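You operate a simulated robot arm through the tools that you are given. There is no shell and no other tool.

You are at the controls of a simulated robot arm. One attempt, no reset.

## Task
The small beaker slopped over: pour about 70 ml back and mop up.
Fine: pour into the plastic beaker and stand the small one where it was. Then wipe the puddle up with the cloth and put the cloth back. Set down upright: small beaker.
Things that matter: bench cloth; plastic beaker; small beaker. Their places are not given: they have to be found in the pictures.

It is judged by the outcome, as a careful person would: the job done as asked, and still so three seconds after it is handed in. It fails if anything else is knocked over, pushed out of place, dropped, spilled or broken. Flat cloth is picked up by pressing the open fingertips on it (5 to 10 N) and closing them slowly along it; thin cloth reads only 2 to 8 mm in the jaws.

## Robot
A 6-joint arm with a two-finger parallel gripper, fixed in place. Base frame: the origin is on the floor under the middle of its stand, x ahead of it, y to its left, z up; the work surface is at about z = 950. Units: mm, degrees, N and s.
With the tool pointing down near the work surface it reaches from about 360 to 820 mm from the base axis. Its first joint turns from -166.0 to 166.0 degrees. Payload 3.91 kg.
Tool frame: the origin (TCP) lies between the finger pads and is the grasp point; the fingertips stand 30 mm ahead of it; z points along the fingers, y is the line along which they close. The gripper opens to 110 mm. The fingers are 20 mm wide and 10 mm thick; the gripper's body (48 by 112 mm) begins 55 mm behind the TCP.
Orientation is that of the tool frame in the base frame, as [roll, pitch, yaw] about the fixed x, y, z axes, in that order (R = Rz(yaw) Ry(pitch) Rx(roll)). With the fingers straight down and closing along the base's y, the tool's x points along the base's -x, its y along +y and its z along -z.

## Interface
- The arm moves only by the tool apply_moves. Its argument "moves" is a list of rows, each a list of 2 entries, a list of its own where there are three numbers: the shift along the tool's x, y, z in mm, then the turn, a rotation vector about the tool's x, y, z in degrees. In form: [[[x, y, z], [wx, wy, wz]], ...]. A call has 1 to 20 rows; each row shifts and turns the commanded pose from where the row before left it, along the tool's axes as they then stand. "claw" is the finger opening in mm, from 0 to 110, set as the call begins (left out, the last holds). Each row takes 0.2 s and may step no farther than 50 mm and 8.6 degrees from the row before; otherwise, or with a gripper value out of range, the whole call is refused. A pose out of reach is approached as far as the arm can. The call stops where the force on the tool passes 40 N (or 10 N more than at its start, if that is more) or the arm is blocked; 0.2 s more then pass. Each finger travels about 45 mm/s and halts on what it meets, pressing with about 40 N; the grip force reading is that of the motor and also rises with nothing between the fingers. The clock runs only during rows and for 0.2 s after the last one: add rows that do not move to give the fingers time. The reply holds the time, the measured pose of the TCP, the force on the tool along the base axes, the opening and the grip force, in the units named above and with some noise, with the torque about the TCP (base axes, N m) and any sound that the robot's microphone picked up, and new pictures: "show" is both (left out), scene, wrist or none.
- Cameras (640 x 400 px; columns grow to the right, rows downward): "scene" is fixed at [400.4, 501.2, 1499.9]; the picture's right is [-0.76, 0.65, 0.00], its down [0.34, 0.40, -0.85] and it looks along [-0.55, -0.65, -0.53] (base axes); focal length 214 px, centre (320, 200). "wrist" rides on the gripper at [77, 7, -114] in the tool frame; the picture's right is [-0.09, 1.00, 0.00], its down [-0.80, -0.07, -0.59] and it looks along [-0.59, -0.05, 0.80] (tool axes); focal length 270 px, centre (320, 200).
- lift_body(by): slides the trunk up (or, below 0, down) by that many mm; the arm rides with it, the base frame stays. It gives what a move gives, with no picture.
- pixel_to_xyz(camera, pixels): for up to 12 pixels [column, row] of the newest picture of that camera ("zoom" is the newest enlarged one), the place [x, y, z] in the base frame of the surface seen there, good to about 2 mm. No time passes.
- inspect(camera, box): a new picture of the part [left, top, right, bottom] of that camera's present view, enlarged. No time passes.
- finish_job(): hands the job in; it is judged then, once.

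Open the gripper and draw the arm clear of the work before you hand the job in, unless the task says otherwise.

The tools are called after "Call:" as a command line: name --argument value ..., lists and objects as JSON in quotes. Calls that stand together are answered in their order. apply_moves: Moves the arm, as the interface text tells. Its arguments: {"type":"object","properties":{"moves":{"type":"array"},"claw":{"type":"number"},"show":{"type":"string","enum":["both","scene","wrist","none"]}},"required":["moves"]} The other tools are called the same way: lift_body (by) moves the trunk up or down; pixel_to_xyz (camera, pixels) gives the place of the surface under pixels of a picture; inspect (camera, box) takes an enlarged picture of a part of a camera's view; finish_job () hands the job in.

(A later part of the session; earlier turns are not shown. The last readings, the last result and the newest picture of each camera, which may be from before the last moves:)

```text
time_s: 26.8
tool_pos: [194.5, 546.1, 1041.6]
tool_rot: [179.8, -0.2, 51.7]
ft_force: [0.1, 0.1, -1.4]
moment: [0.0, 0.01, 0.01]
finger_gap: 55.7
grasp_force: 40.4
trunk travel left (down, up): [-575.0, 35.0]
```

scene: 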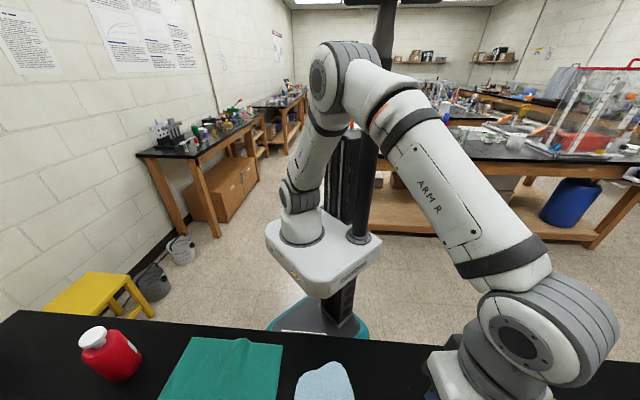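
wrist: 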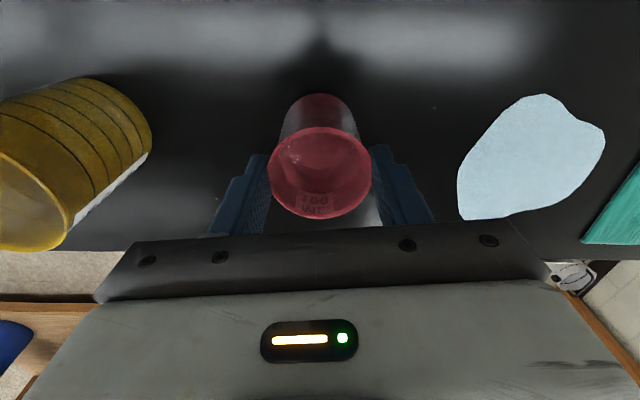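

Still only the weight (−1.4 N) is felt. I keep creeping down in 1.5 mm rows.

Call:
apply_moves --moves '[[[0, 0, 1.5], [0, 0, 0]], [[0, 0, 1.5], [0, 0, 0]], [[0, 0, 0], [0, 0, 0]]]' --show "none"

Call:
apply_moves --moves '[[[0, 0, 1.5], [0, 0, 0]], [[0, 0, 0], [0, 0, 0]]]' --show "none"

```text
time_s: 27.6
tool_pos: [194.7, 545.6, 1036.7]
tool_rot: [179.7, -0.1, 51.9]
ft_force: [1.4, 0.5, -2.0]
moment: [0.03, 0.01, 0.0]
finger_gap: 55.4
grasp_force: 39.9
trunk travel left (down, up): [-575.0, 35.0]
```

```text
time_s: 28.2
tool_pos: [195.1, 545.0, 1035.9]
tool_rot: [179.7, -0.1, 51.8]
ft_force: [0.3, 0.3, -1.3]
moment: [-0.01, -0.03, -0.02]
finger_gap: 55.4
grasp_force: 39.4
trunk travel left (down, up): [-575.0, 35.0]
```

Not yet touching at z≈1036. I continue in 1 mm rows.

Call:
apply_moves --moves '[[[0, 0, 1], [0, 0, 0]], [[0, 0, 1], [0, 0, 0]], [[0, 0, 0], [0, 0, 0]]]' --show "none"

Call:
apply_moves --moves '[[[0, 0, 1], [0, 0, 0]], [[0, 0, 1], [0, 0, 0]], [[0, 0, 0], [0, 0, 0]]]' --show "wrist"

```text
time_s: 29.0
tool_pos: [196.3, 544.9, 1034.6]
tool_rot: [179.7, -0.1, 51.8]
ft_force: [0.1, 0.9, -0.4]
moment: [0.02, -0.01, 0.01]
finger_gap: 55.6
grasp_force: 40.3
trunk travel left (down, up): [-575.0, 35.0]
```

```text
time_s: 29.8
tool_pos: [194.5, 544.5, 1033.8]
tool_rot: [179.6, -0.1, 51.8]
ft_force: [2.0, 0.8, 5.8]
moment: [0.05, -0.22, 0.04]
finger_gap: 55.7
grasp_force: 39.7
trunk travel left (down, up): [-575.0, 35.0]
```

wrist: 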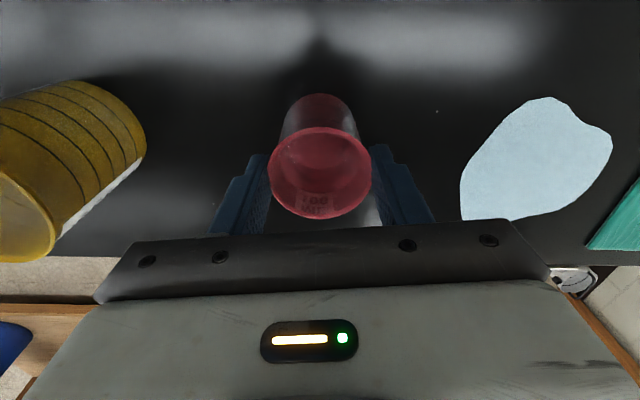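

The bench is felt (5.8 N up), so red stands. I check rim heights for tilt before letting go.

Call:
pixel_to_xyz --camera "wrist" --pixels '[[320, 129], [320, 216], [270, 172], [370, 172], [320, 160], [330, 170]]'

```text
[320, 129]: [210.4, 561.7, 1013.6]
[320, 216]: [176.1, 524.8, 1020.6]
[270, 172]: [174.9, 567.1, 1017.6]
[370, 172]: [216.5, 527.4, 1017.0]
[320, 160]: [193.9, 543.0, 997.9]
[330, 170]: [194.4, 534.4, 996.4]
```

The rim reads lower on the outward side by ~7 mm, so red leans slightly in the jaws. I turn the tool a few degrees about its y axis to level it on the bench before opening.

Call:
apply_moves --moves '[[[0, 0, -1], [0, 2, 0]], [[0, 0, 0], [0, 2, 0]], [[0, 0, 0], [0, 0, 0]]]' --show "wrist"

Call:
pixel_to_xyz --camera "wrist" --pixels '[[320, 129], [320, 131], [320, 216], [320, 214], [270, 172], [370, 172], [320, 160], [330, 170]]'

Call:
inspect --camera "wrist" --box '[240, 80, 400, 240]'

```text
time_s: 30.6
tool_pos: [193.5, 544.1, 1035.7]
tool_rot: [179.7, -4.3, 51.7]
ft_force: [-1.8, -3.6, 9.9]
moment: [-0.5, 0.26, 0.04]
finger_gap: 55.4
grasp_force: 39.9
trunk travel left (down, up): [-575.0, 35.0]
```

wrist: 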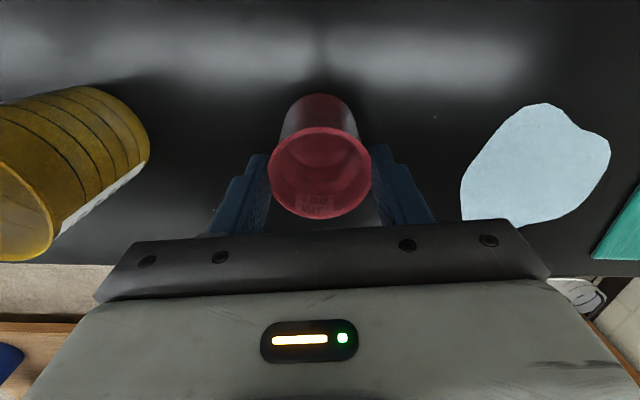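

```text
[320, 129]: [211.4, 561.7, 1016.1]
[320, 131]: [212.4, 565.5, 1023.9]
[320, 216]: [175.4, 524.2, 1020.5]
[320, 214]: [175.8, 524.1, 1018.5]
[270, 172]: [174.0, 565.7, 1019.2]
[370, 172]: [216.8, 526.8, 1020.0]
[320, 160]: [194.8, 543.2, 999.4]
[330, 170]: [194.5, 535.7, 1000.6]
```

```text
2.50 times, centred on (320, 160) of wrist
```

zoom: 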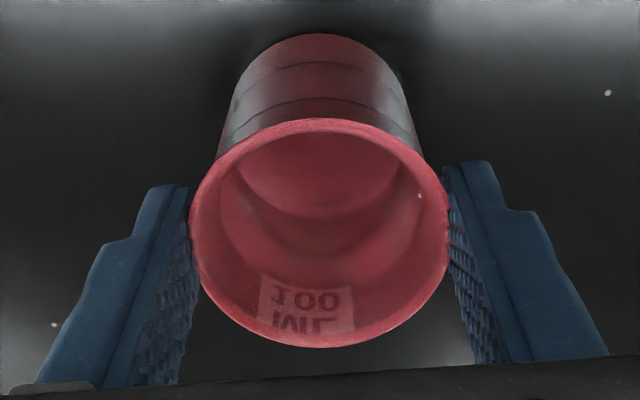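

The reaction moment rose, so it was already flat; the reading was edge noise. I turn back by 4° and then open the jaws.

Call:
apply_moves --moves '[[[0, 0, 0], [0, -2, 0]], [[0, 0, 0], [0, -2, 0]], [[0, 0, 0], [0, 0, 0]]]' --show "none"

Call:
apply_moves --moves '[[[0, 0, 0], [0, 0, 0]], [[0, 0, 0], [0, 0, 0]]]' --claw 62 --show "wrist"

Call:
pixel_to_xyz --camera "wrist" --pixels '[[320, 130], [320, 216], [271, 172], [370, 172], [320, 160], [330, 170]]'

```text
time_s: 31.4
tool_pos: [193.7, 545.0, 1032.9]
tool_rot: [179.7, -0.2, 51.9]
ft_force: [0.4, -0.5, -1.0]
moment: [-0.02, 0.02, 0.02]
finger_gap: 55.4
grasp_force: 40.1
trunk travel left (down, up): [-575.0, 35.0]
```

```text
time_s: 32.0
tool_pos: [194.3, 545.9, 1034.5]
tool_rot: [179.7, -0.1, 51.8]
ft_force: [0.1, 0.4, 0.3]
moment: [0.0, -0.03, 0.02]
finger_gap: 62.3
grasp_force: 0.0
trunk travel left (down, up): [-575.0, 35.0]
```

wrist: 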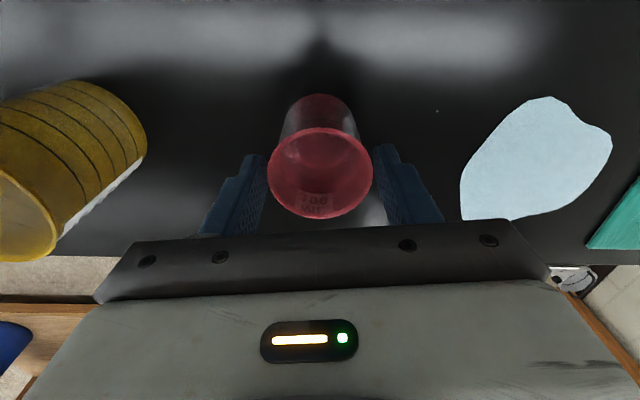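

```text
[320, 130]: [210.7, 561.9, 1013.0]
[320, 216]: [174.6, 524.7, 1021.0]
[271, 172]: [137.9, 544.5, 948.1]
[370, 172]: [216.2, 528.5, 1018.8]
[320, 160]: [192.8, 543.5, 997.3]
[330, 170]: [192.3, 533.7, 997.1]
```

Red stands free at about (193,544.5), level 997, nothing lost. Next I'll restore the yellow beaker: rise, go over it at its shifted centre ≈(71,662), with the jaws opened wide.

Call:
apply_moves --moves '[[[0, 0, 0], [0, 0, 0]], [[0, 0, 0], [0, 0, 0]], [[0, 0, -20], [0, 0, 0]], [[0, 0, -30], [0, 0, 0]], [[0, 0, -35], [0, 0, 0]], [[0, 0, -35], [0, 0, 0]], [[3, -33.6, 0], [0, 0, 0]], [[3, -33.6, 0], [0, 0, 0]], [[3, -33.6, 0], [0, 0, 0]], [[3, -33.6, 0], [0, 0, 0]], [[3, -33.6, 0], [0, 0, 0]], [[0, 0, 0], [0, 0, 0]]]' --claw 104 --show "both"

```text
time_s: 34.6
tool_pos: [71.1, 658.2, 1152.9]
tool_rot: [179.7, -0.1, 51.8]
ft_force: [0.6, 0.1, 0.6]
moment: [0.01, 0.0, 0.01]
finger_gap: 103.8
grasp_force: 0.0
trunk travel left (down, up): [-575.0, 35.0]
```

scene: 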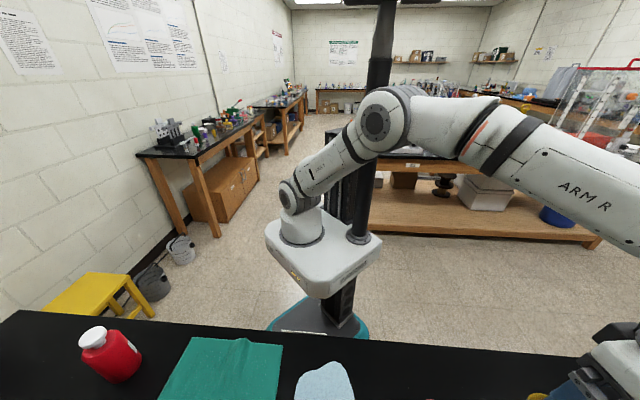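
wrist: 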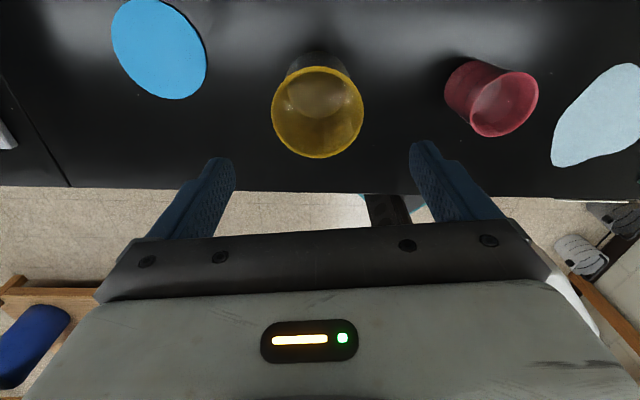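

Yellow (318,110) and red (490,98) are in clear view. I measure both rims from here.

Call:
inspect --camera "wrist" --box '[250, 40, 570, 180]'

Call:
pixel_to_xyz --camera "wrist" --pixels '[[318, 68], [318, 157], [272, 112], [363, 112], [318, 95], [537, 92], [474, 122], [505, 70], [492, 135], [500, 100]]'

```text
2.00 times, centred on (410, 110) of wrist
```

zoom: 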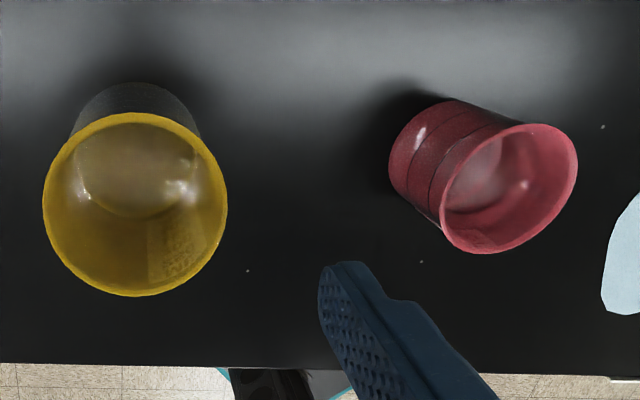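

```text
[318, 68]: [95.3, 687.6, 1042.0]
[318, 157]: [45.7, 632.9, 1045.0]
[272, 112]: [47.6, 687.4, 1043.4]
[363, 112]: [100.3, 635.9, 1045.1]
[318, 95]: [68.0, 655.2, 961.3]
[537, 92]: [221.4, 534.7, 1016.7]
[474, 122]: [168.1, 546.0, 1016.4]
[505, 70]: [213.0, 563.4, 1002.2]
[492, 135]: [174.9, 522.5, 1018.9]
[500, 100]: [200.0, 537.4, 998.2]
```

Yellow's centre is (72,661), Ø74, rim 1045, with liquid at z 961; it must go back by (+27.6,−25). I descend around it to TCP z≈1003 with the jaws wide open.

Call:
apply_moves --moves '[[[2.9, -0.9, 30], [0, 0, 0]], [[0, 0, 35], [0, 0, 0]], [[0, 0, 35], [0, 0, 0]], [[0, 0, 30], [0, 0, 0]], [[0, 0, 14], [0, 0, 0]], [[0, 0, 4], [0, 0, 0]], [[0, 0, 0], [0, 0, 0]]]' --show "wrist"

```text
time_s: 36.2
tool_pos: [72.4, 664.7, 1005.1]
tool_rot: [179.8, -0.1, 51.8]
ft_force: [-0.2, 0.1, -0.1]
moment: [0.0, -0.03, -0.01]
finger_gap: 103.9
grasp_force: 0.0
trunk travel left (down, up): [-575.0, 35.0]
```

wrist: 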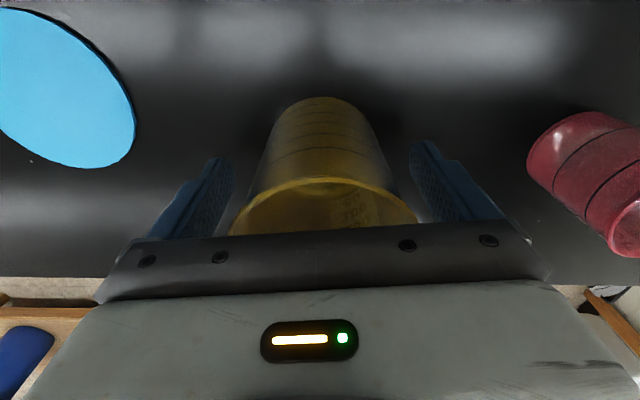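

The jaws straddle yellow cleanly. I narrow them to 78 mm and push it gently along tool +y by about 37 mm back to its place.

Call:
apply_moves --moves '[[[0, 0, 0], [0, 0, 0]], [[0, 0, 0], [0, 0, 0]], [[0, 0, 0], [0, 0, 0]]]' --claw 78 --show "none"

Call:
apply_moves --moves '[[[-0.3, 2, 0], [0, 0, 0]], [[-0.3, 3, 0], [0, 0, 0]], [[-0.3, 4, 0], [0, 0, 0]], [[-0.3, 4, 0], [0, 0, 0]], [[-0.3, 4, 0], [0, 0, 0]], [[-0.3, 4, 0], [0, 0, 0]], [[-0.3, 4, 0], [0, 0, 0]], [[-0.3, 4, 0], [0, 0, 0]], [[-0.3, 4, 0], [0, 0, 0]], [[-0.3, 4, 0], [0, 0, 0]], [[0, 3, 0], [0, 0, 0]], [[0, 1, 0], [0, 0, 0]], [[0, 0, 0], [0, 0, 0]]]' --show "wrist"

```text
time_s: 37.0
tool_pos: [72.9, 664.2, 1005.9]
tool_rot: [179.7, -0.2, 51.8]
ft_force: [-0.1, -0.5, 0.3]
moment: [0.01, 0.0, 0.03]
finger_gap: 77.9
grasp_force: 0.1
trunk travel left (down, up): [-575.0, 35.0]
```

```text
time_s: 39.8
tool_pos: [103.8, 635.6, 1005.0]
tool_rot: [179.7, -0.1, 51.6]
ft_force: [-0.4, -0.2, 0.7]
moment: [0.01, 0.0, 0.01]
finger_gap: 78.1
grasp_force: 0.4
trunk travel left (down, up): [-575.0, 35.0]
```

wrist: 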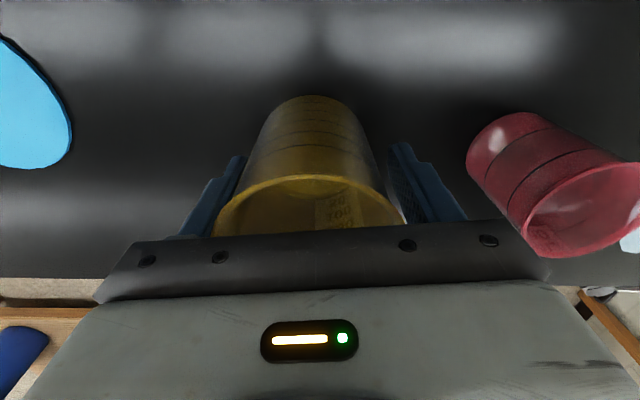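

Yellow followed. I open the jaws and rise to check both positions.

Call:
apply_moves --moves '[[[0, 0, 0], [0, 0, 0]], [[0, 0, 0], [0, 0, 0]], [[0, 0, -25], [0, 0, 0]], [[0, 0, -35], [0, 0, 0]], [[0, 0, -45], [0, 0, 0]], [[0, 0, -45], [0, 0, 0]], [[0, 0, 0], [0, 0, 0]]]' --claw 100 --show "wrist"

Call:
inspect --camera "wrist" --box '[250, 30, 570, 230]'

```text
time_s: 41.4
tool_pos: [102.1, 638.2, 1157.2]
tool_rot: [179.7, 0.0, 51.9]
ft_force: [-0.3, -0.4, -0.7]
moment: [0.0, 0.0, 0.0]
finger_gap: 100.0
grasp_force: 0.1
trunk travel left (down, up): [-575.0, 35.0]
```

wrist: 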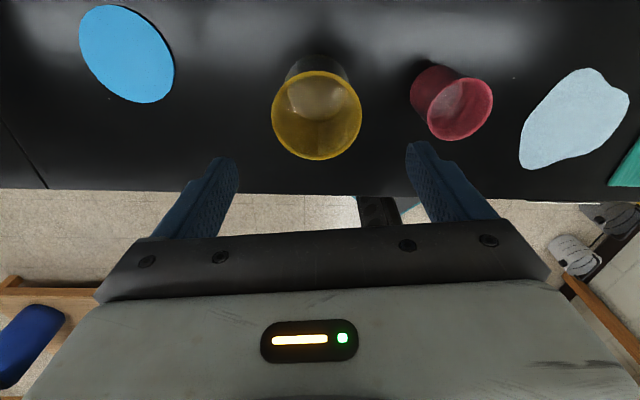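

```text
2.00 times, centred on (410, 130) of wrist
```

zoom: 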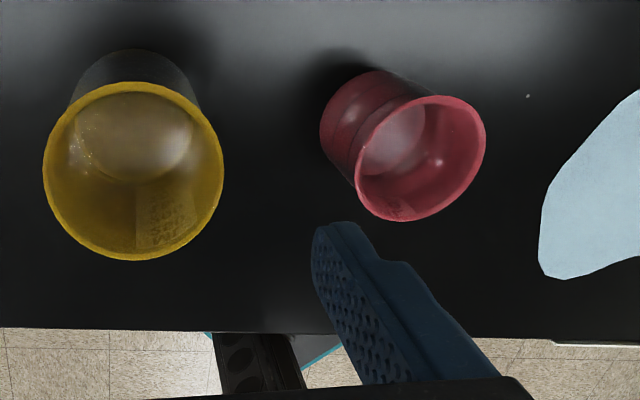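

Call:
pixel_to_xyz --camera "zoom" --pixels '[[133, 85], [133, 258], [45, 170], [222, 170], [130, 140], [440, 97], [400, 220], [360, 165], [485, 140], [390, 150], [200, 325], [420, 330]]'

```text
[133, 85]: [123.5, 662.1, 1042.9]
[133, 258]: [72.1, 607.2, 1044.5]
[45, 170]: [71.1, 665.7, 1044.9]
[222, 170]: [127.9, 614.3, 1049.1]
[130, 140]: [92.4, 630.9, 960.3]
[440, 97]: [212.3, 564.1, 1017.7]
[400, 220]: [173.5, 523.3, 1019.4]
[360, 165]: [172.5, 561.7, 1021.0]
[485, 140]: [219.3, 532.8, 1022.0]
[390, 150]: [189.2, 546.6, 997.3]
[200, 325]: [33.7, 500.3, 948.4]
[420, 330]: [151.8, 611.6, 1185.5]
```

Yellow is back at ≈(99,637) and red at ≈(193,544). For a firm hold I'll now grip red from the side, tool tilted 60° outward, so the fingers press its wall below the rim; first I move back toward the bench edge and tilt at a safe height.

Call:
apply_moves --moves '[[[-24.2, 25.9, 0], [0, 0, 0]], [[-24.2, 25.9, 0], [0, 0, 0]], [[-24.2, 25.9, 0], [0, 0, 0]], [[-24.2, 25.9, 0], [0, 0, 0]], [[-24.2, 25.9, 0], [0, 0, 0]], [[0, 0, 0], [0, 8.57, 0]], [[0, 0, 0], [0, 8.57, 0]], [[0, 0, 0], [0, 8.57, 0]], [[0, 0, 0], [0, 8.57, 0]], [[0, 0, 0], [0, 8.57, 0]], [[0, 0, 0], [0, 8.57, 0]], [[0, 0, 0], [0, 8.57, 0]], [[0, 0, 0], [0, 0, 0]]]' --claw 84 --show "both"

```text
time_s: 44.2
tool_pos: [129.0, 460.3, 1157.5]
tool_rot: [179.5, -60.2, 52.2]
ft_force: [0.0, -0.7, -0.5]
moment: [0.01, 0.0, 0.02]
finger_gap: 83.8
grasp_force: 0.0
trunk travel left (down, up): [-575.0, 35.0]
```

scene: 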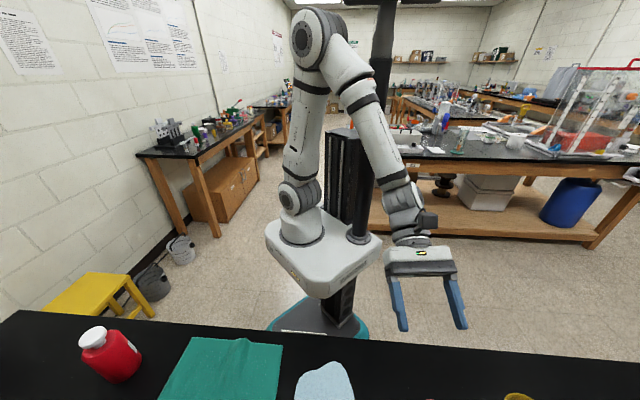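
wrist: 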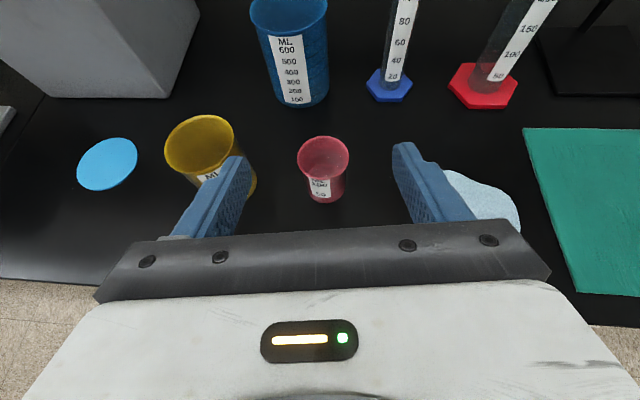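

The tilt worked and the camera now looks outward. I enlarge red, yellow and blue here to read labels and levels.

Call:
inspect --camera "wrist" --box '[270, 110, 390, 215]'

Call:
inspect --camera "wrist" --box '[150, 0, 350, 220]'

```text
3.81 times, centred on (330, 162) of wrist
```

zoom: 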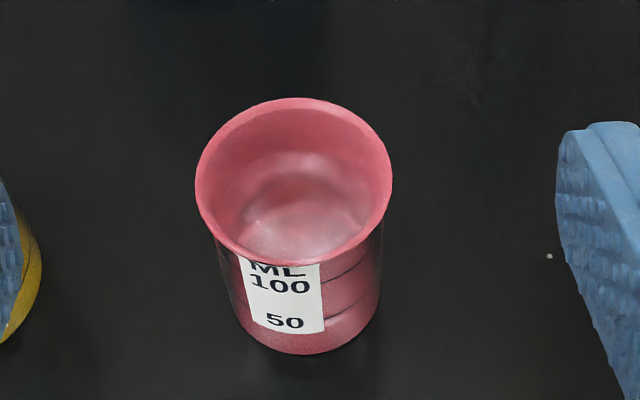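

```text
1.82 times, centred on (250, 110) of wrist
```

zoom: 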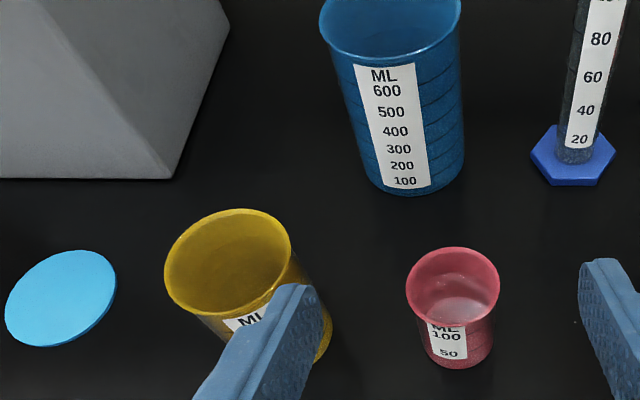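

I measure the red beaker's graduation lines and bottom edge from a closer zoom to calibrate its volume.

Call:
inspect --camera "wrist" --box '[290, 130, 360, 205]'

Call:
pixel_to_xyz --camera "wrist" --pixels '[[323, 137], [298, 155], [348, 157], [323, 178], [328, 202], [342, 192], [325, 160]]'

```text
5.33 times, centred on (325, 168) of wrist
```

zoom: 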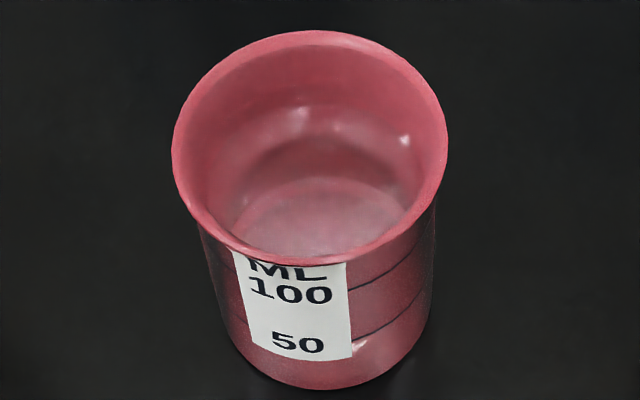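

```text
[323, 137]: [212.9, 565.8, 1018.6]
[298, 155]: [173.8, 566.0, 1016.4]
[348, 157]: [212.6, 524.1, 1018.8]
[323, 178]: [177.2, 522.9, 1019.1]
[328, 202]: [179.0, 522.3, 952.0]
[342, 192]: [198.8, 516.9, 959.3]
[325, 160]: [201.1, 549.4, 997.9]
```

Call:
pixel_to_xyz --camera "zoom" --pixels '[[370, 286], [400, 270], [370, 335], [400, 318], [340, 385], [300, 387], [320, 258], [400, 360], [420, 305], [425, 250]]'

```text
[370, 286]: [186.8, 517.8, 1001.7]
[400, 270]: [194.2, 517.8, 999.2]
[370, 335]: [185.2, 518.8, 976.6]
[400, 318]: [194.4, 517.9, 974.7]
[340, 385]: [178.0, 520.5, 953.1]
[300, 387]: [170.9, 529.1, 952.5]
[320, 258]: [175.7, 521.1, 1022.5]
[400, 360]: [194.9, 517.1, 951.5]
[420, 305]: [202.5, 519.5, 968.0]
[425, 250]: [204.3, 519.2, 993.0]
```

Lines: 50 ml at z≈976, 100 ml at z≈1001 (2 ml per mm), so red holds ~95 ml and should end near z≈963. I lower straight down 112 mm onto the approach line.

Call:
apply_moves --moves '[[[-24.4, -0.5, 14.05], [0, 0, 0]], [[-24.4, -0.5, 14.05], [0, 0, 0]], [[-24.4, 0, 14.05], [0, 0, 0]], [[-24.4, 0, 14.05], [0, 0, 0]], [[0, 0, 0], [0, 0, 0]]]' --show "wrist"

Call:
pixel_to_xyz --camera "wrist" --pixels '[[320, 100]]'

```text
time_s: 45.4
tool_pos: [128.4, 460.5, 1041.9]
tool_rot: [179.5, -60.1, 52.3]
ft_force: [-0.8, 0.0, -0.4]
moment: [-0.02, 0.01, 0.0]
finger_gap: 84.0
grasp_force: 0.0
trunk travel left (down, up): [-575.0, 35.0]
```

wrist: 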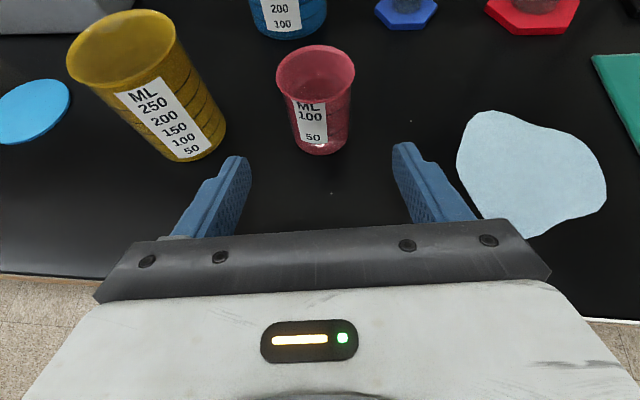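

```text
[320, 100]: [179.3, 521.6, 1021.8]
```

Red is centred between the fingers. I advance along the tool axis by 120 mm so the TCP reaches (193,544,985).

Call:
apply_moves --moves '[[[3.4, 0, 20], [0, 0, 0]], [[0, 0, 25], [0, 0, 0]], [[0, 0, 25], [0, 0, 0]], [[0, 0, 25], [0, 0, 0]], [[0, 0, 15], [0, 0, 0]], [[0, 0, 10], [0, 0, 0]], [[0, 0, 0], [0, 0, 0]]]' --show "both"

```text
time_s: 47.0
tool_pos: [195.2, 544.5, 985.2]
tool_rot: [179.4, -60.1, 52.3]
ft_force: [-0.3, 0.1, -0.3]
moment: [-0.01, 0.01, 0.01]
finger_gap: 84.3
grasp_force: 0.1
trunk travel left (down, up): [-575.0, 35.0]
```

scene: 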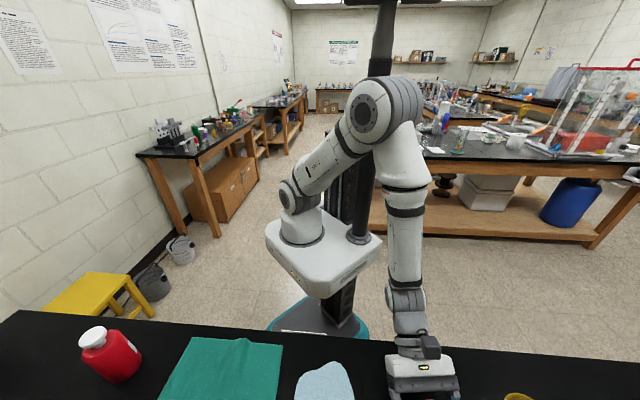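
wrist: 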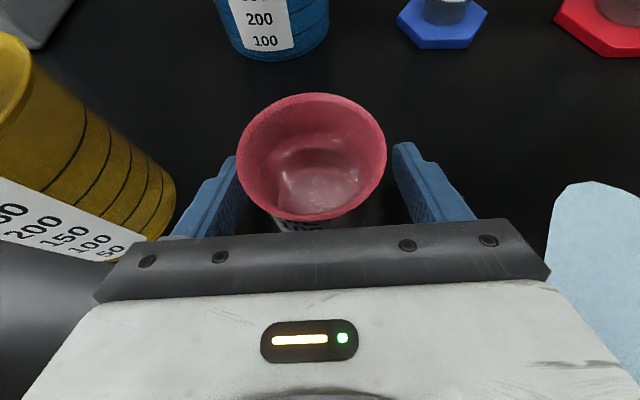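

The beaker sits ~1.5 mm left of centre between the fingers; I shift by −1.5 mm in tool y and close in two stages.

Call:
apply_moves --moves '[[[0, -1.6, 0], [0, 0, 0]], [[0, 0, 0], [0, 0, 0]], [[0, 0, 0], [0, 0, 0]]]' --claw 62 --show "none"

Call:
apply_moves --moves '[[[0, 0, 0], [0, 0, 0]], [[0, 0, 0], [0, 0, 0]], [[0, 0, 0], [0, 0, 0]], [[0, 0, 0], [0, 0, 0]]]' --claw 40 --show "wrist"

```text
time_s: 47.8
tool_pos: [193.5, 545.7, 985.1]
tool_rot: [179.4, -60.1, 52.2]
ft_force: [-1.5, 0.3, -0.2]
moment: [0.03, 0.0, 0.02]
finger_gap: 62.2
grasp_force: 0.0
trunk travel left (down, up): [-575.0, 35.0]
```

```text
time_s: 48.8
tool_pos: [193.6, 545.0, 987.0]
tool_rot: [179.4, -60.2, 52.2]
ft_force: [0.4, 1.4, 0.4]
moment: [0.04, 0.02, 0.01]
finger_gap: 54.1
grasp_force: 40.3
trunk travel left (down, up): [-575.0, 35.0]
```

wrist: 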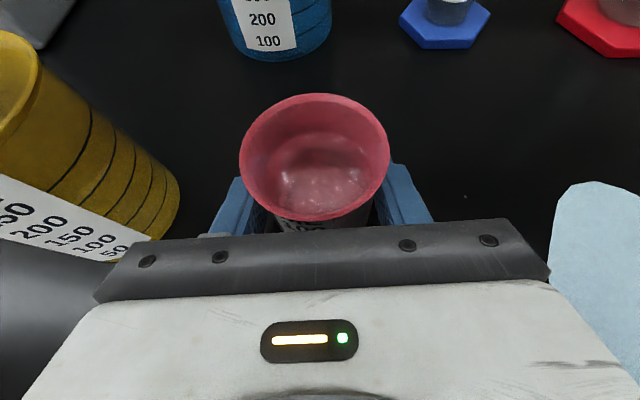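

The jaws hold the body wall now (54.1 mm). I test-lift straight up by 15 mm slowly and compare the picture for any slip.

Call:
apply_moves --moves '[[[1.74, 0, -0.99], [0, 0, 0]], [[2.6, 0, -1.49], [0, 0, 0]], [[3.47, 0, -1.99], [0, 0, 0]], [[3.47, 0, -1.99], [0, 0, 0]], [[1.74, 0, -0.99], [0, 0, 0]], [[0, 0, 0], [0, 0, 0]]]' --show "both"

Call:
pixel_to_xyz --camera "wrist" --pixels '[[315, 97], [242, 150], [388, 150], [315, 215], [315, 185]]'

```text
time_s: 50.2
tool_pos: [194.3, 544.4, 1000.8]
tool_rot: [179.4, -60.0, 52.4]
ft_force: [-0.8, -1.4, -2.1]
moment: [-0.04, 0.01, 0.0]
finger_gap: 54.2
grasp_force: 40.0
trunk travel left (down, up): [-575.0, 35.0]
```

scene: 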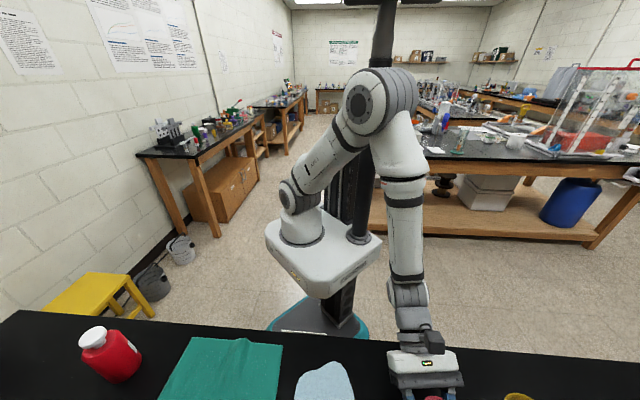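
wrist: 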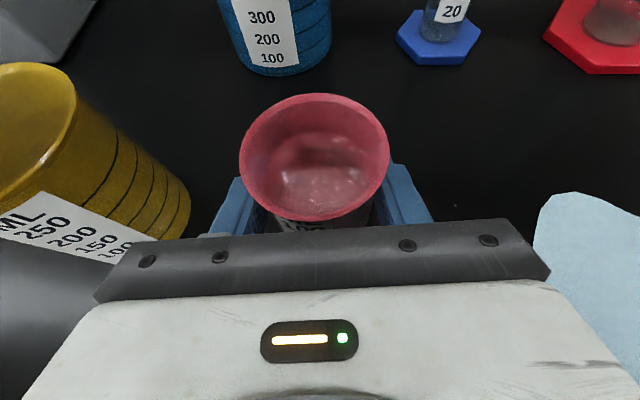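

```text
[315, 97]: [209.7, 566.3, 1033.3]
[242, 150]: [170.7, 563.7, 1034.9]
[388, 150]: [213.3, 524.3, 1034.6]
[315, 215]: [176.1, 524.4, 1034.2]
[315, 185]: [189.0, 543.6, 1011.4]
```

No slip: the rim rose exactly 15 mm and stays level. I lift on to about TCP z 1150, well above yellow.

Call:
apply_moves --moves '[[[4.34, 0, -2.49], [0, 0, 0]], [[8.68, 0, -4.97], [0, 0, 0]], [[13.9, 0, -7.95], [0, 0, 0]], [[15.6, 0, -8.95], [0, 0, 0]], [[15.6, 0, -8.95], [0, 0, 0]], [[15.6, 0, -8.95], [0, 0, 0]], [[15.6, 0, -8.95], [0, 0, 0]], [[15.6, 0, -8.95], [0, 0, 0]], [[12.15, 0, -6.96], [0, 0, 0]], [[7.8, 0, -4.47], [0, 0, 0]], [[4.34, 0, -2.49], [0, 0, 0]], [[0, 0, 0], [0, 0, 0]]]' --show "wrist"

Call:
pixel_to_xyz --camera "wrist" --pixels '[[315, 97], [242, 150], [388, 150], [315, 215], [315, 185]]'

```text
time_s: 52.8
tool_pos: [193.2, 546.7, 1150.5]
tool_rot: [179.4, -60.0, 52.4]
ft_force: [-0.2, 0.1, -1.0]
moment: [0.01, 0.03, -0.04]
finger_gap: 53.6
grasp_force: 40.1
trunk travel left (down, up): [-575.0, 35.0]
```

wrist: 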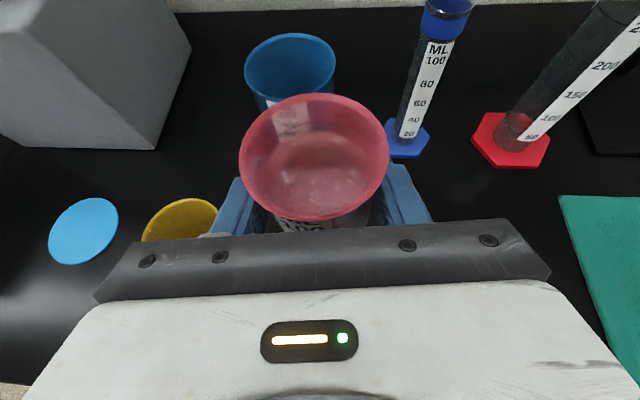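

```text
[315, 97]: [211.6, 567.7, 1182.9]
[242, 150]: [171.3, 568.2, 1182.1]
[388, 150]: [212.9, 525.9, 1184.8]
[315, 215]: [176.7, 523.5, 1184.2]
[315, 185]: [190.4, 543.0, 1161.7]
```

Grip is solid (rim 33 mm above TCP, level). I check how far the grey box at the left and the cyan disc are before carrying red over to the left side of yellow for a pour to the right.

Call:
pixel_to_xyz --camera "wrist" --pixels '[[150, 145], [10, 140], [185, 50], [85, 230], [180, 215], [150, 225], [210, 210]]'

```text
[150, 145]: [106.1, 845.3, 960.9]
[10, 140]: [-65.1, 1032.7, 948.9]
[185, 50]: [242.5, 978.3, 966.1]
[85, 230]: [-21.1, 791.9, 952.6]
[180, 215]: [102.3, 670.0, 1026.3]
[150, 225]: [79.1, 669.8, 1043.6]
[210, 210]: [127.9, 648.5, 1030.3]
```

The box is beyond y≈845, well clear. I carry red smoothly to TCP ≈(58,669,1150).

Call:
apply_moves --moves '[[[0.14, -3.6, 0.24], [0, 0, 0]], [[0.35, -9.1, 0.6], [0, 0, 0]], [[0.56, -14.6, 0.97], [0, 0, 0]], [[0.77, -20.0, 1.33], [0, 0, 0]], [[0.84, -21.8, 1.45], [0, 0, 0]], [[0.84, -21.8, 1.45], [0, 0, 0]], [[0.84, -21.8, 1.45], [0, 0, 0]], [[0.84, -21.8, 1.45], [0, 0, 0]], [[0.77, -20.0, 1.33], [0, 0, 0]], [[0.56, -14.6, 0.97], [0, 0, 0]], [[0.35, -9.1, 0.6], [0, 0, 0]], [[0.14, -3.6, 0.24], [0, 0, 0]], [[0, 0, 0], [0, 0, 0]]]' --show "both"

Call:
inspect --camera "scene" --box '[400, 380, 640, 400]'

```text
time_s: 55.6
tool_pos: [59.3, 669.7, 1149.4]
tool_rot: [179.3, -60.1, 52.3]
ft_force: [-0.3, 0.0, -1.9]
moment: [0.02, -0.01, 0.04]
finger_gap: 53.5
grasp_force: 40.7
trunk travel left (down, up): [-575.0, 35.0]
```

scene: 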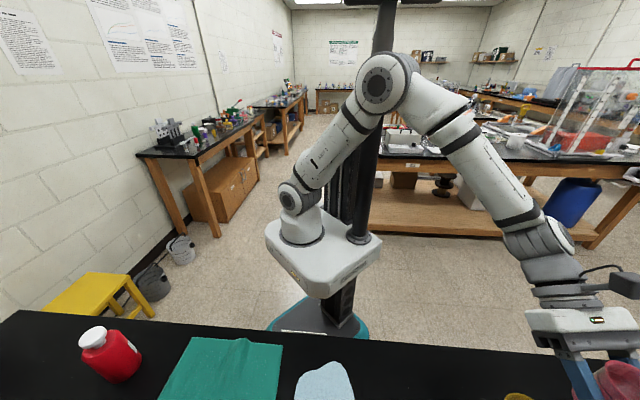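
wrist: 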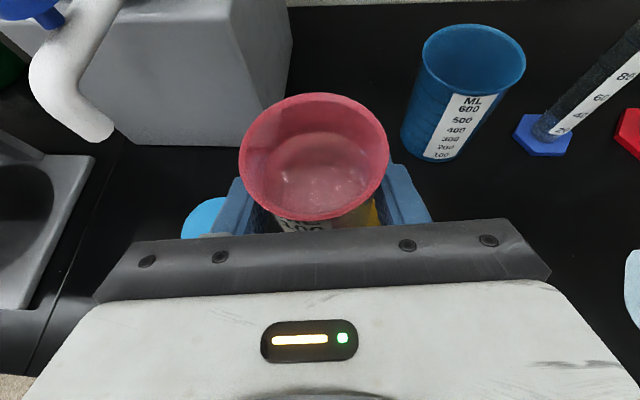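

```text
2.67 times, centred on (520, 390) of scene
```

zoom: 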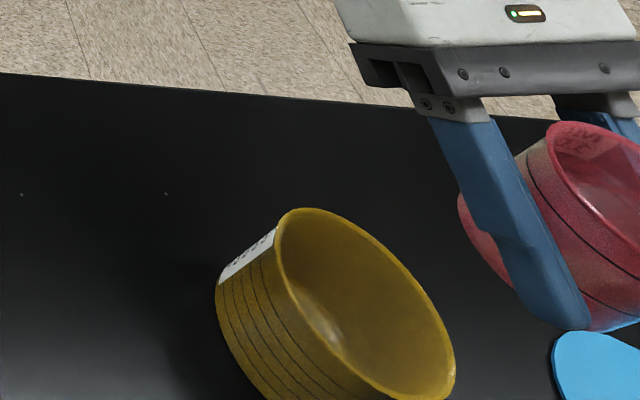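

Yellow stands untouched and red is at its left. I lower straight down 38 mm to TCP z≈1111 and recheck clearance.

Call:
apply_moves --moves '[[[-3.5, 0, 2.0], [0, 0, 0]], [[-6.9, 0, 4.0], [0, 0, 0]], [[-10.4, 0, 6.0], [0, 0, 0]], [[-7.8, 0, 4.5], [0, 0, 0]], [[-4.3, 0, 2.5], [0, 0, 0]], [[0, 0, 0], [0, 0, 0]]]' --show "wrist"

Call:
inspect --camera "scene" --box '[440, 390, 640, 400]'

Call:
pixel_to_xyz --camera "zoom" --pixels '[[200, 180], [330, 270], [130, 240], [330, 350]]'

```text
time_s: 57.0
tool_pos: [58.8, 670.3, 1110.9]
tool_rot: [179.4, -60.1, 52.3]
ft_force: [-0.3, 0.4, -1.0]
moment: [-0.02, -0.02, 0.01]
finger_gap: 53.4
grasp_force: 40.0
trunk travel left (down, up): [-575.0, 35.0]
```

wrist: 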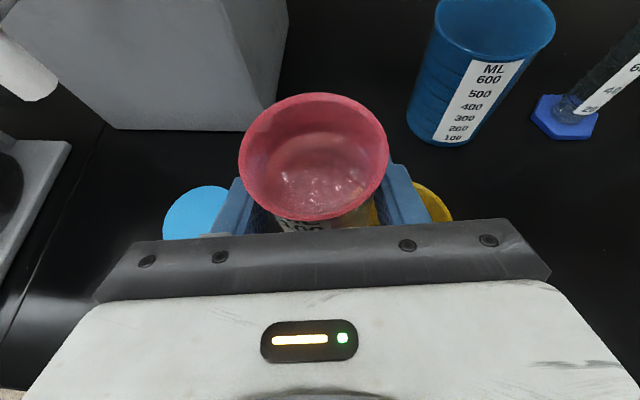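

```text
3.20 times, centred on (540, 395) of scene
```

zoom: 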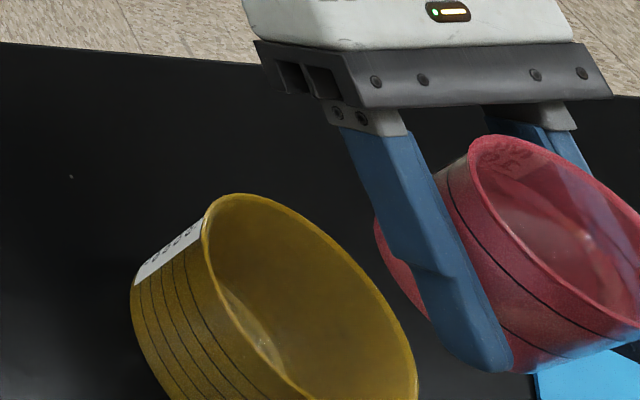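

```text
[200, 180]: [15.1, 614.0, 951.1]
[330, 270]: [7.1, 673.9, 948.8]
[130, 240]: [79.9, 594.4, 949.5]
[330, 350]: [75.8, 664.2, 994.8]
```

All clear. I tilt red 30° to the right about the horizontal approach axis (below the pour angle of ~41°) and check.

Call:
apply_moves --moves '[[[0, 0, 0], [1.0, 0, 1.73]], [[0, 0, 0], [2.0, 0, 3.47]], [[0, 0, 0], [2.49, 0, 4.34]], [[0, 0, 0], [2.49, 0, 4.34]], [[0, 0, 0], [2.49, 0, 4.34]], [[0, 0, 0], [2.49, 0, 4.34]], [[0, 0, 0], [2.0, 0, 3.47]], [[0, 0, 0], [0, 0, 0]]]' --show "both"

Call:
inspect --camera "scene" --box '[440, 390, 640, 400]'

```text
time_s: 58.8
tool_pos: [60.0, 670.3, 1110.7]
tool_rot: [-131.1, -48.8, 10.9]
ft_force: [0.3, 0.1, -2.6]
moment: [-0.03, 0.03, 0.02]
finger_gap: 53.5
grasp_force: 39.6
trunk travel left (down, up): [-575.0, 35.0]
```

scene: 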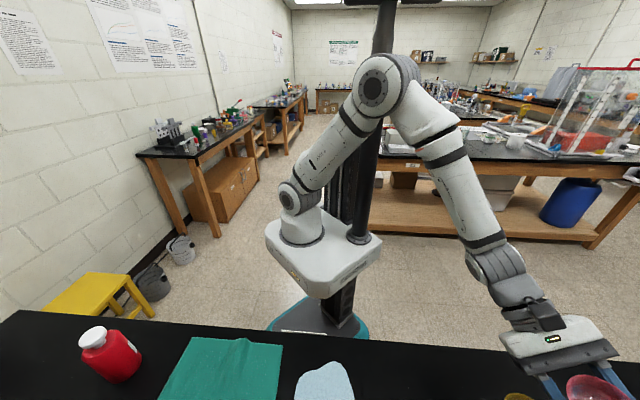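
wrist: 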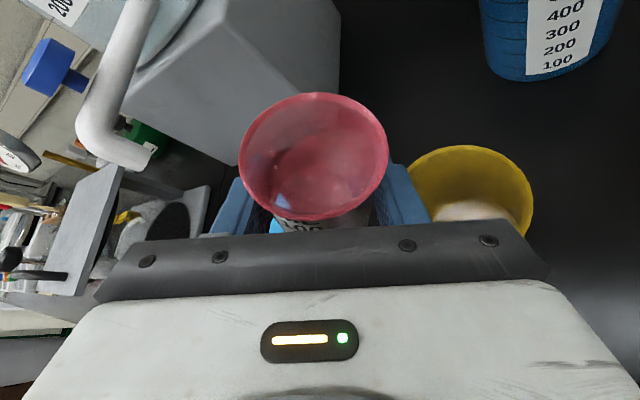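

```text
3.20 times, centred on (540, 395) of scene
```

zoom: 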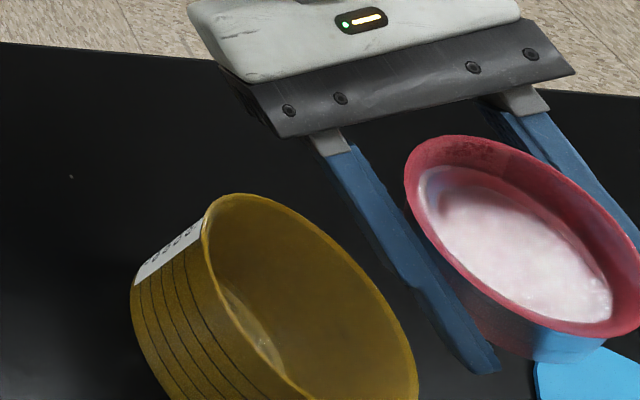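

Works as planned; the liquid nears the lip. I verify where the lip is relative to yellow's rim.

Call:
pixel_to_xyz --camera "zoom" --pixels '[[408, 190], [412, 165], [425, 225], [235, 196], [350, 260], [412, 350], [205, 240], [480, 200]]'

Call:
pixel_to_xyz --camera "wrist" --pixels '[[387, 150], [470, 146], [532, 200], [410, 170], [470, 208]]'

```text
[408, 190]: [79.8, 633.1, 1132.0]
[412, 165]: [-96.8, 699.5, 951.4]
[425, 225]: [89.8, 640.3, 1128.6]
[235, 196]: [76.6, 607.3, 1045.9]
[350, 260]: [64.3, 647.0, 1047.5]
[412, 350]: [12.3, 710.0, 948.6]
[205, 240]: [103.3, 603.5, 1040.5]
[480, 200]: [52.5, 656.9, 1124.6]
```

```text
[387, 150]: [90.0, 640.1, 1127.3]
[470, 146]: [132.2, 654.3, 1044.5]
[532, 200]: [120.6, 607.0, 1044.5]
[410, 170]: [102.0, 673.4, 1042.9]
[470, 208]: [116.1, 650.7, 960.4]
```

The lip is 10 mm short of yellow's centre, as planned. I tilt slowly from 30° to 56° at 2° per row to start the pour.

Call:
apply_moves --moves '[[[0, 0, 0], [0.997, 0, 1.734]], [[0, 0, 0], [0.997, 0, 1.734]], [[0, 0, 0], [0.997, 0, 1.734]], [[0, 0, 0], [0.997, 0, 1.734]], [[0, 0, 0], [0.997, 0, 1.734]], [[0, 0, 0], [0.997, 0, 1.734]], [[0, 0, 0], [0.997, 0, 1.734]], [[0, 0, 0], [0.997, 0, 1.734]], [[0, 0, 0], [0.997, 0, 1.734]], [[0, 0, 0], [0.997, 0, 1.734]], [[0, 0, 0], [0.997, 0, 1.734]], [[0, 0, 0], [0.997, 0, 1.734]], [[0, 0, 0], [0.997, 0, 1.734]]]' --show "both"

Call:
inspect --camera "scene" --box '[440, 390, 640, 400]'

```text
time_s: 61.6
tool_pos: [59.1, 669.2, 1110.2]
tool_rot: [-108.7, -29.3, -3.4]
ft_force: [0.3, 0.1, -1.8]
moment: [-0.02, -0.04, 0.0]
finger_gap: 53.2
grasp_force: 39.9
trunk travel left (down, up): [-575.0, 35.0]
```

scene: 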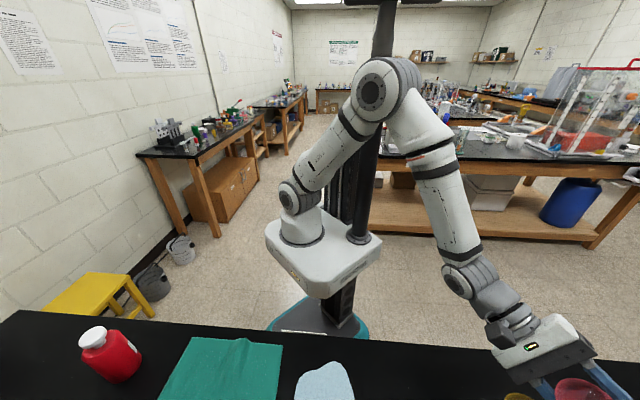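
wrist: 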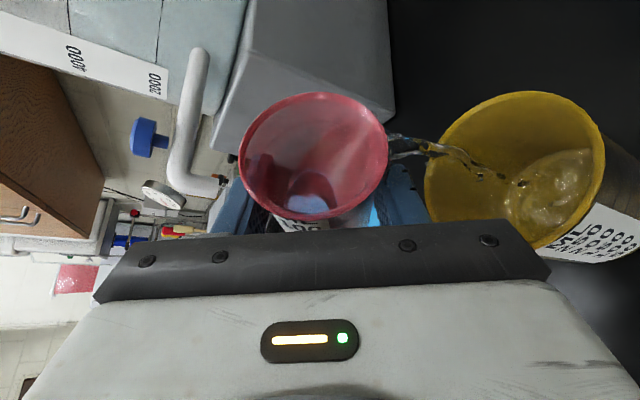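

```text
3.20 times, centred on (540, 395) of scene
```

zoom: 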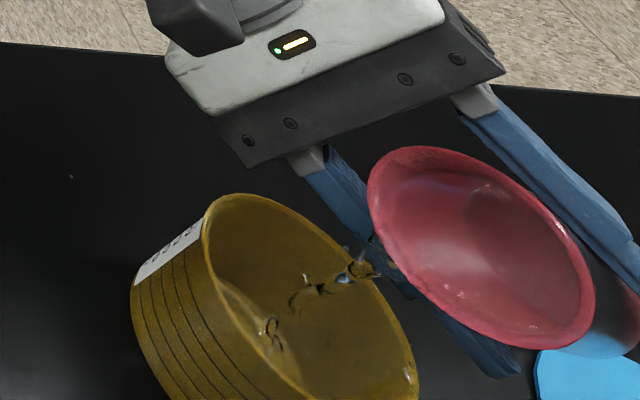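

The stream lands inside yellow. I hold here for a second so it drains to equilibrium, then read the level in yellow.

Call:
apply_moves --moves '[[[0, 0, 0], [0, 0, 0]], [[0, 0, 0], [0, 0, 0]], [[0, 0, 0], [0, 0, 0]], [[0, 0, 0], [0, 0, 0]], [[0, 0, 0], [0, 0, 0]], [[0, 0, 0], [0, 0, 0]]]' --show "wrist"

Call:
inspect --camera "wrist" --box '[380, 70, 640, 260]'

Call:
pixel_to_xyz --camera "wrist" --pixels '[[540, 200], [550, 180], [560, 210], [530, 215], [320, 190], [345, 150]]'

```text
time_s: 63.0
tool_pos: [59.0, 669.8, 1110.9]
tool_rot: [-108.7, -29.3, -3.4]
ft_force: [0.0, -0.3, -2.0]
moment: [-0.02, 0.02, 0.03]
finger_gap: 52.9
grasp_force: 40.4
trunk travel left (down, up): [-575.0, 35.0]
```

wrist: 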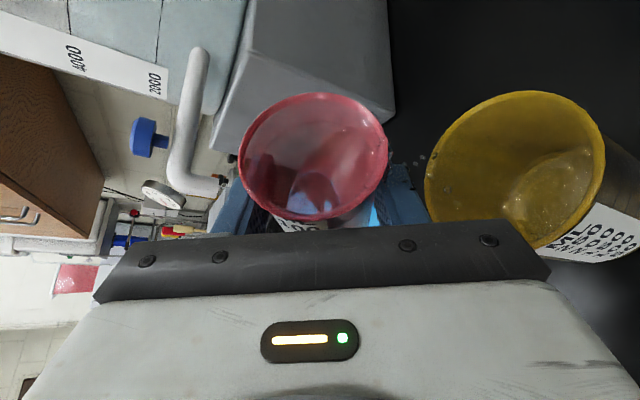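

```text
2.11 times, centred on (510, 165) of wrist
```

zoom: 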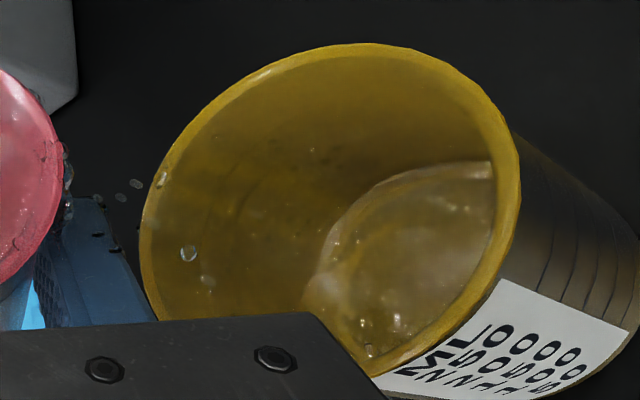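

```text
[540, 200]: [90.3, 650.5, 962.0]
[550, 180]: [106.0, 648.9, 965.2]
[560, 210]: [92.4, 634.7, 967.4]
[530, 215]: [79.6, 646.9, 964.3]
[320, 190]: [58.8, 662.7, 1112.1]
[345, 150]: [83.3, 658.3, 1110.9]
```

Only drips now, all over yellow's mouth. I tilt on to 70°, which should leave roughly 28 ml, and hold.

Call:
apply_moves --moves '[[[0, 0, 0], [1.4955, 0, 2.601]], [[0, 0, 0], [1.4955, 0, 2.601]], [[0, 0, 0], [1.4955, 0, 2.601]], [[0, 0, 0], [1.4955, 0, 2.601]], [[0, 0, 0], [0.997, 0, 1.734]], [[0, 0, 0], [0, 0, 0]], [[0, 0, 0], [0, 0, 0]], [[0, 0, 0], [0, 0, 0]]]' --show "both"

Call:
inspect --camera "wrist" --box '[380, 70, 640, 260]'

Call:
inspect --camera "scene" --box '[440, 390, 640, 400]'

```text
time_s: 64.8
tool_pos: [57.6, 668.5, 1110.8]
tool_rot: [-100.5, -17.6, -6.7]
ft_force: [-0.5, 0.3, -0.7]
moment: [0.01, 0.0, -0.02]
finger_gap: 52.4
grasp_force: 39.8
trunk travel left (down, up): [-575.0, 35.0]
```

scene: 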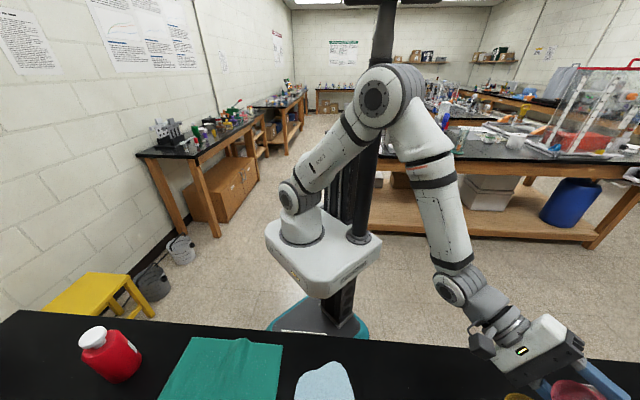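
wrist: 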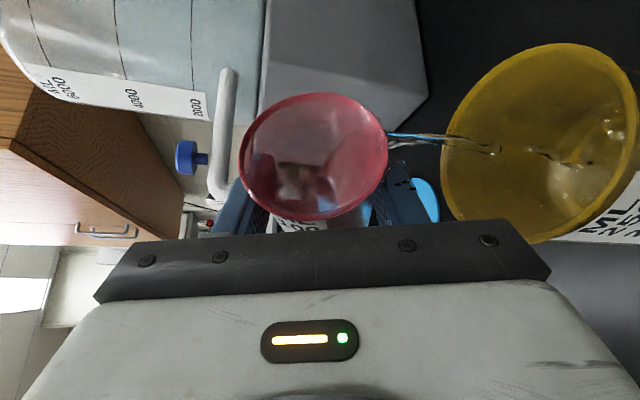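

```text
2.11 times, centred on (510, 165) of wrist
```

zoom: 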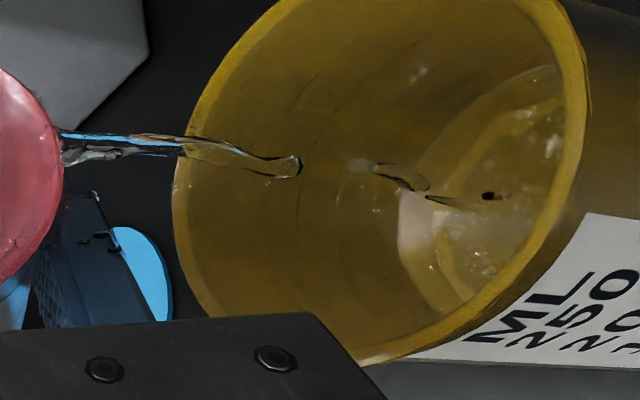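

```text
3.20 times, centred on (540, 395) of scene
```

zoom: 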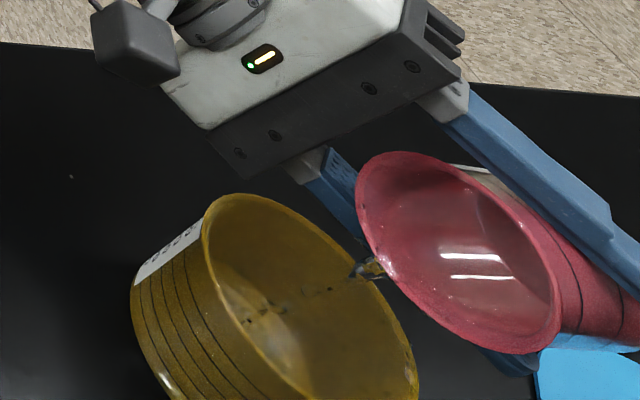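

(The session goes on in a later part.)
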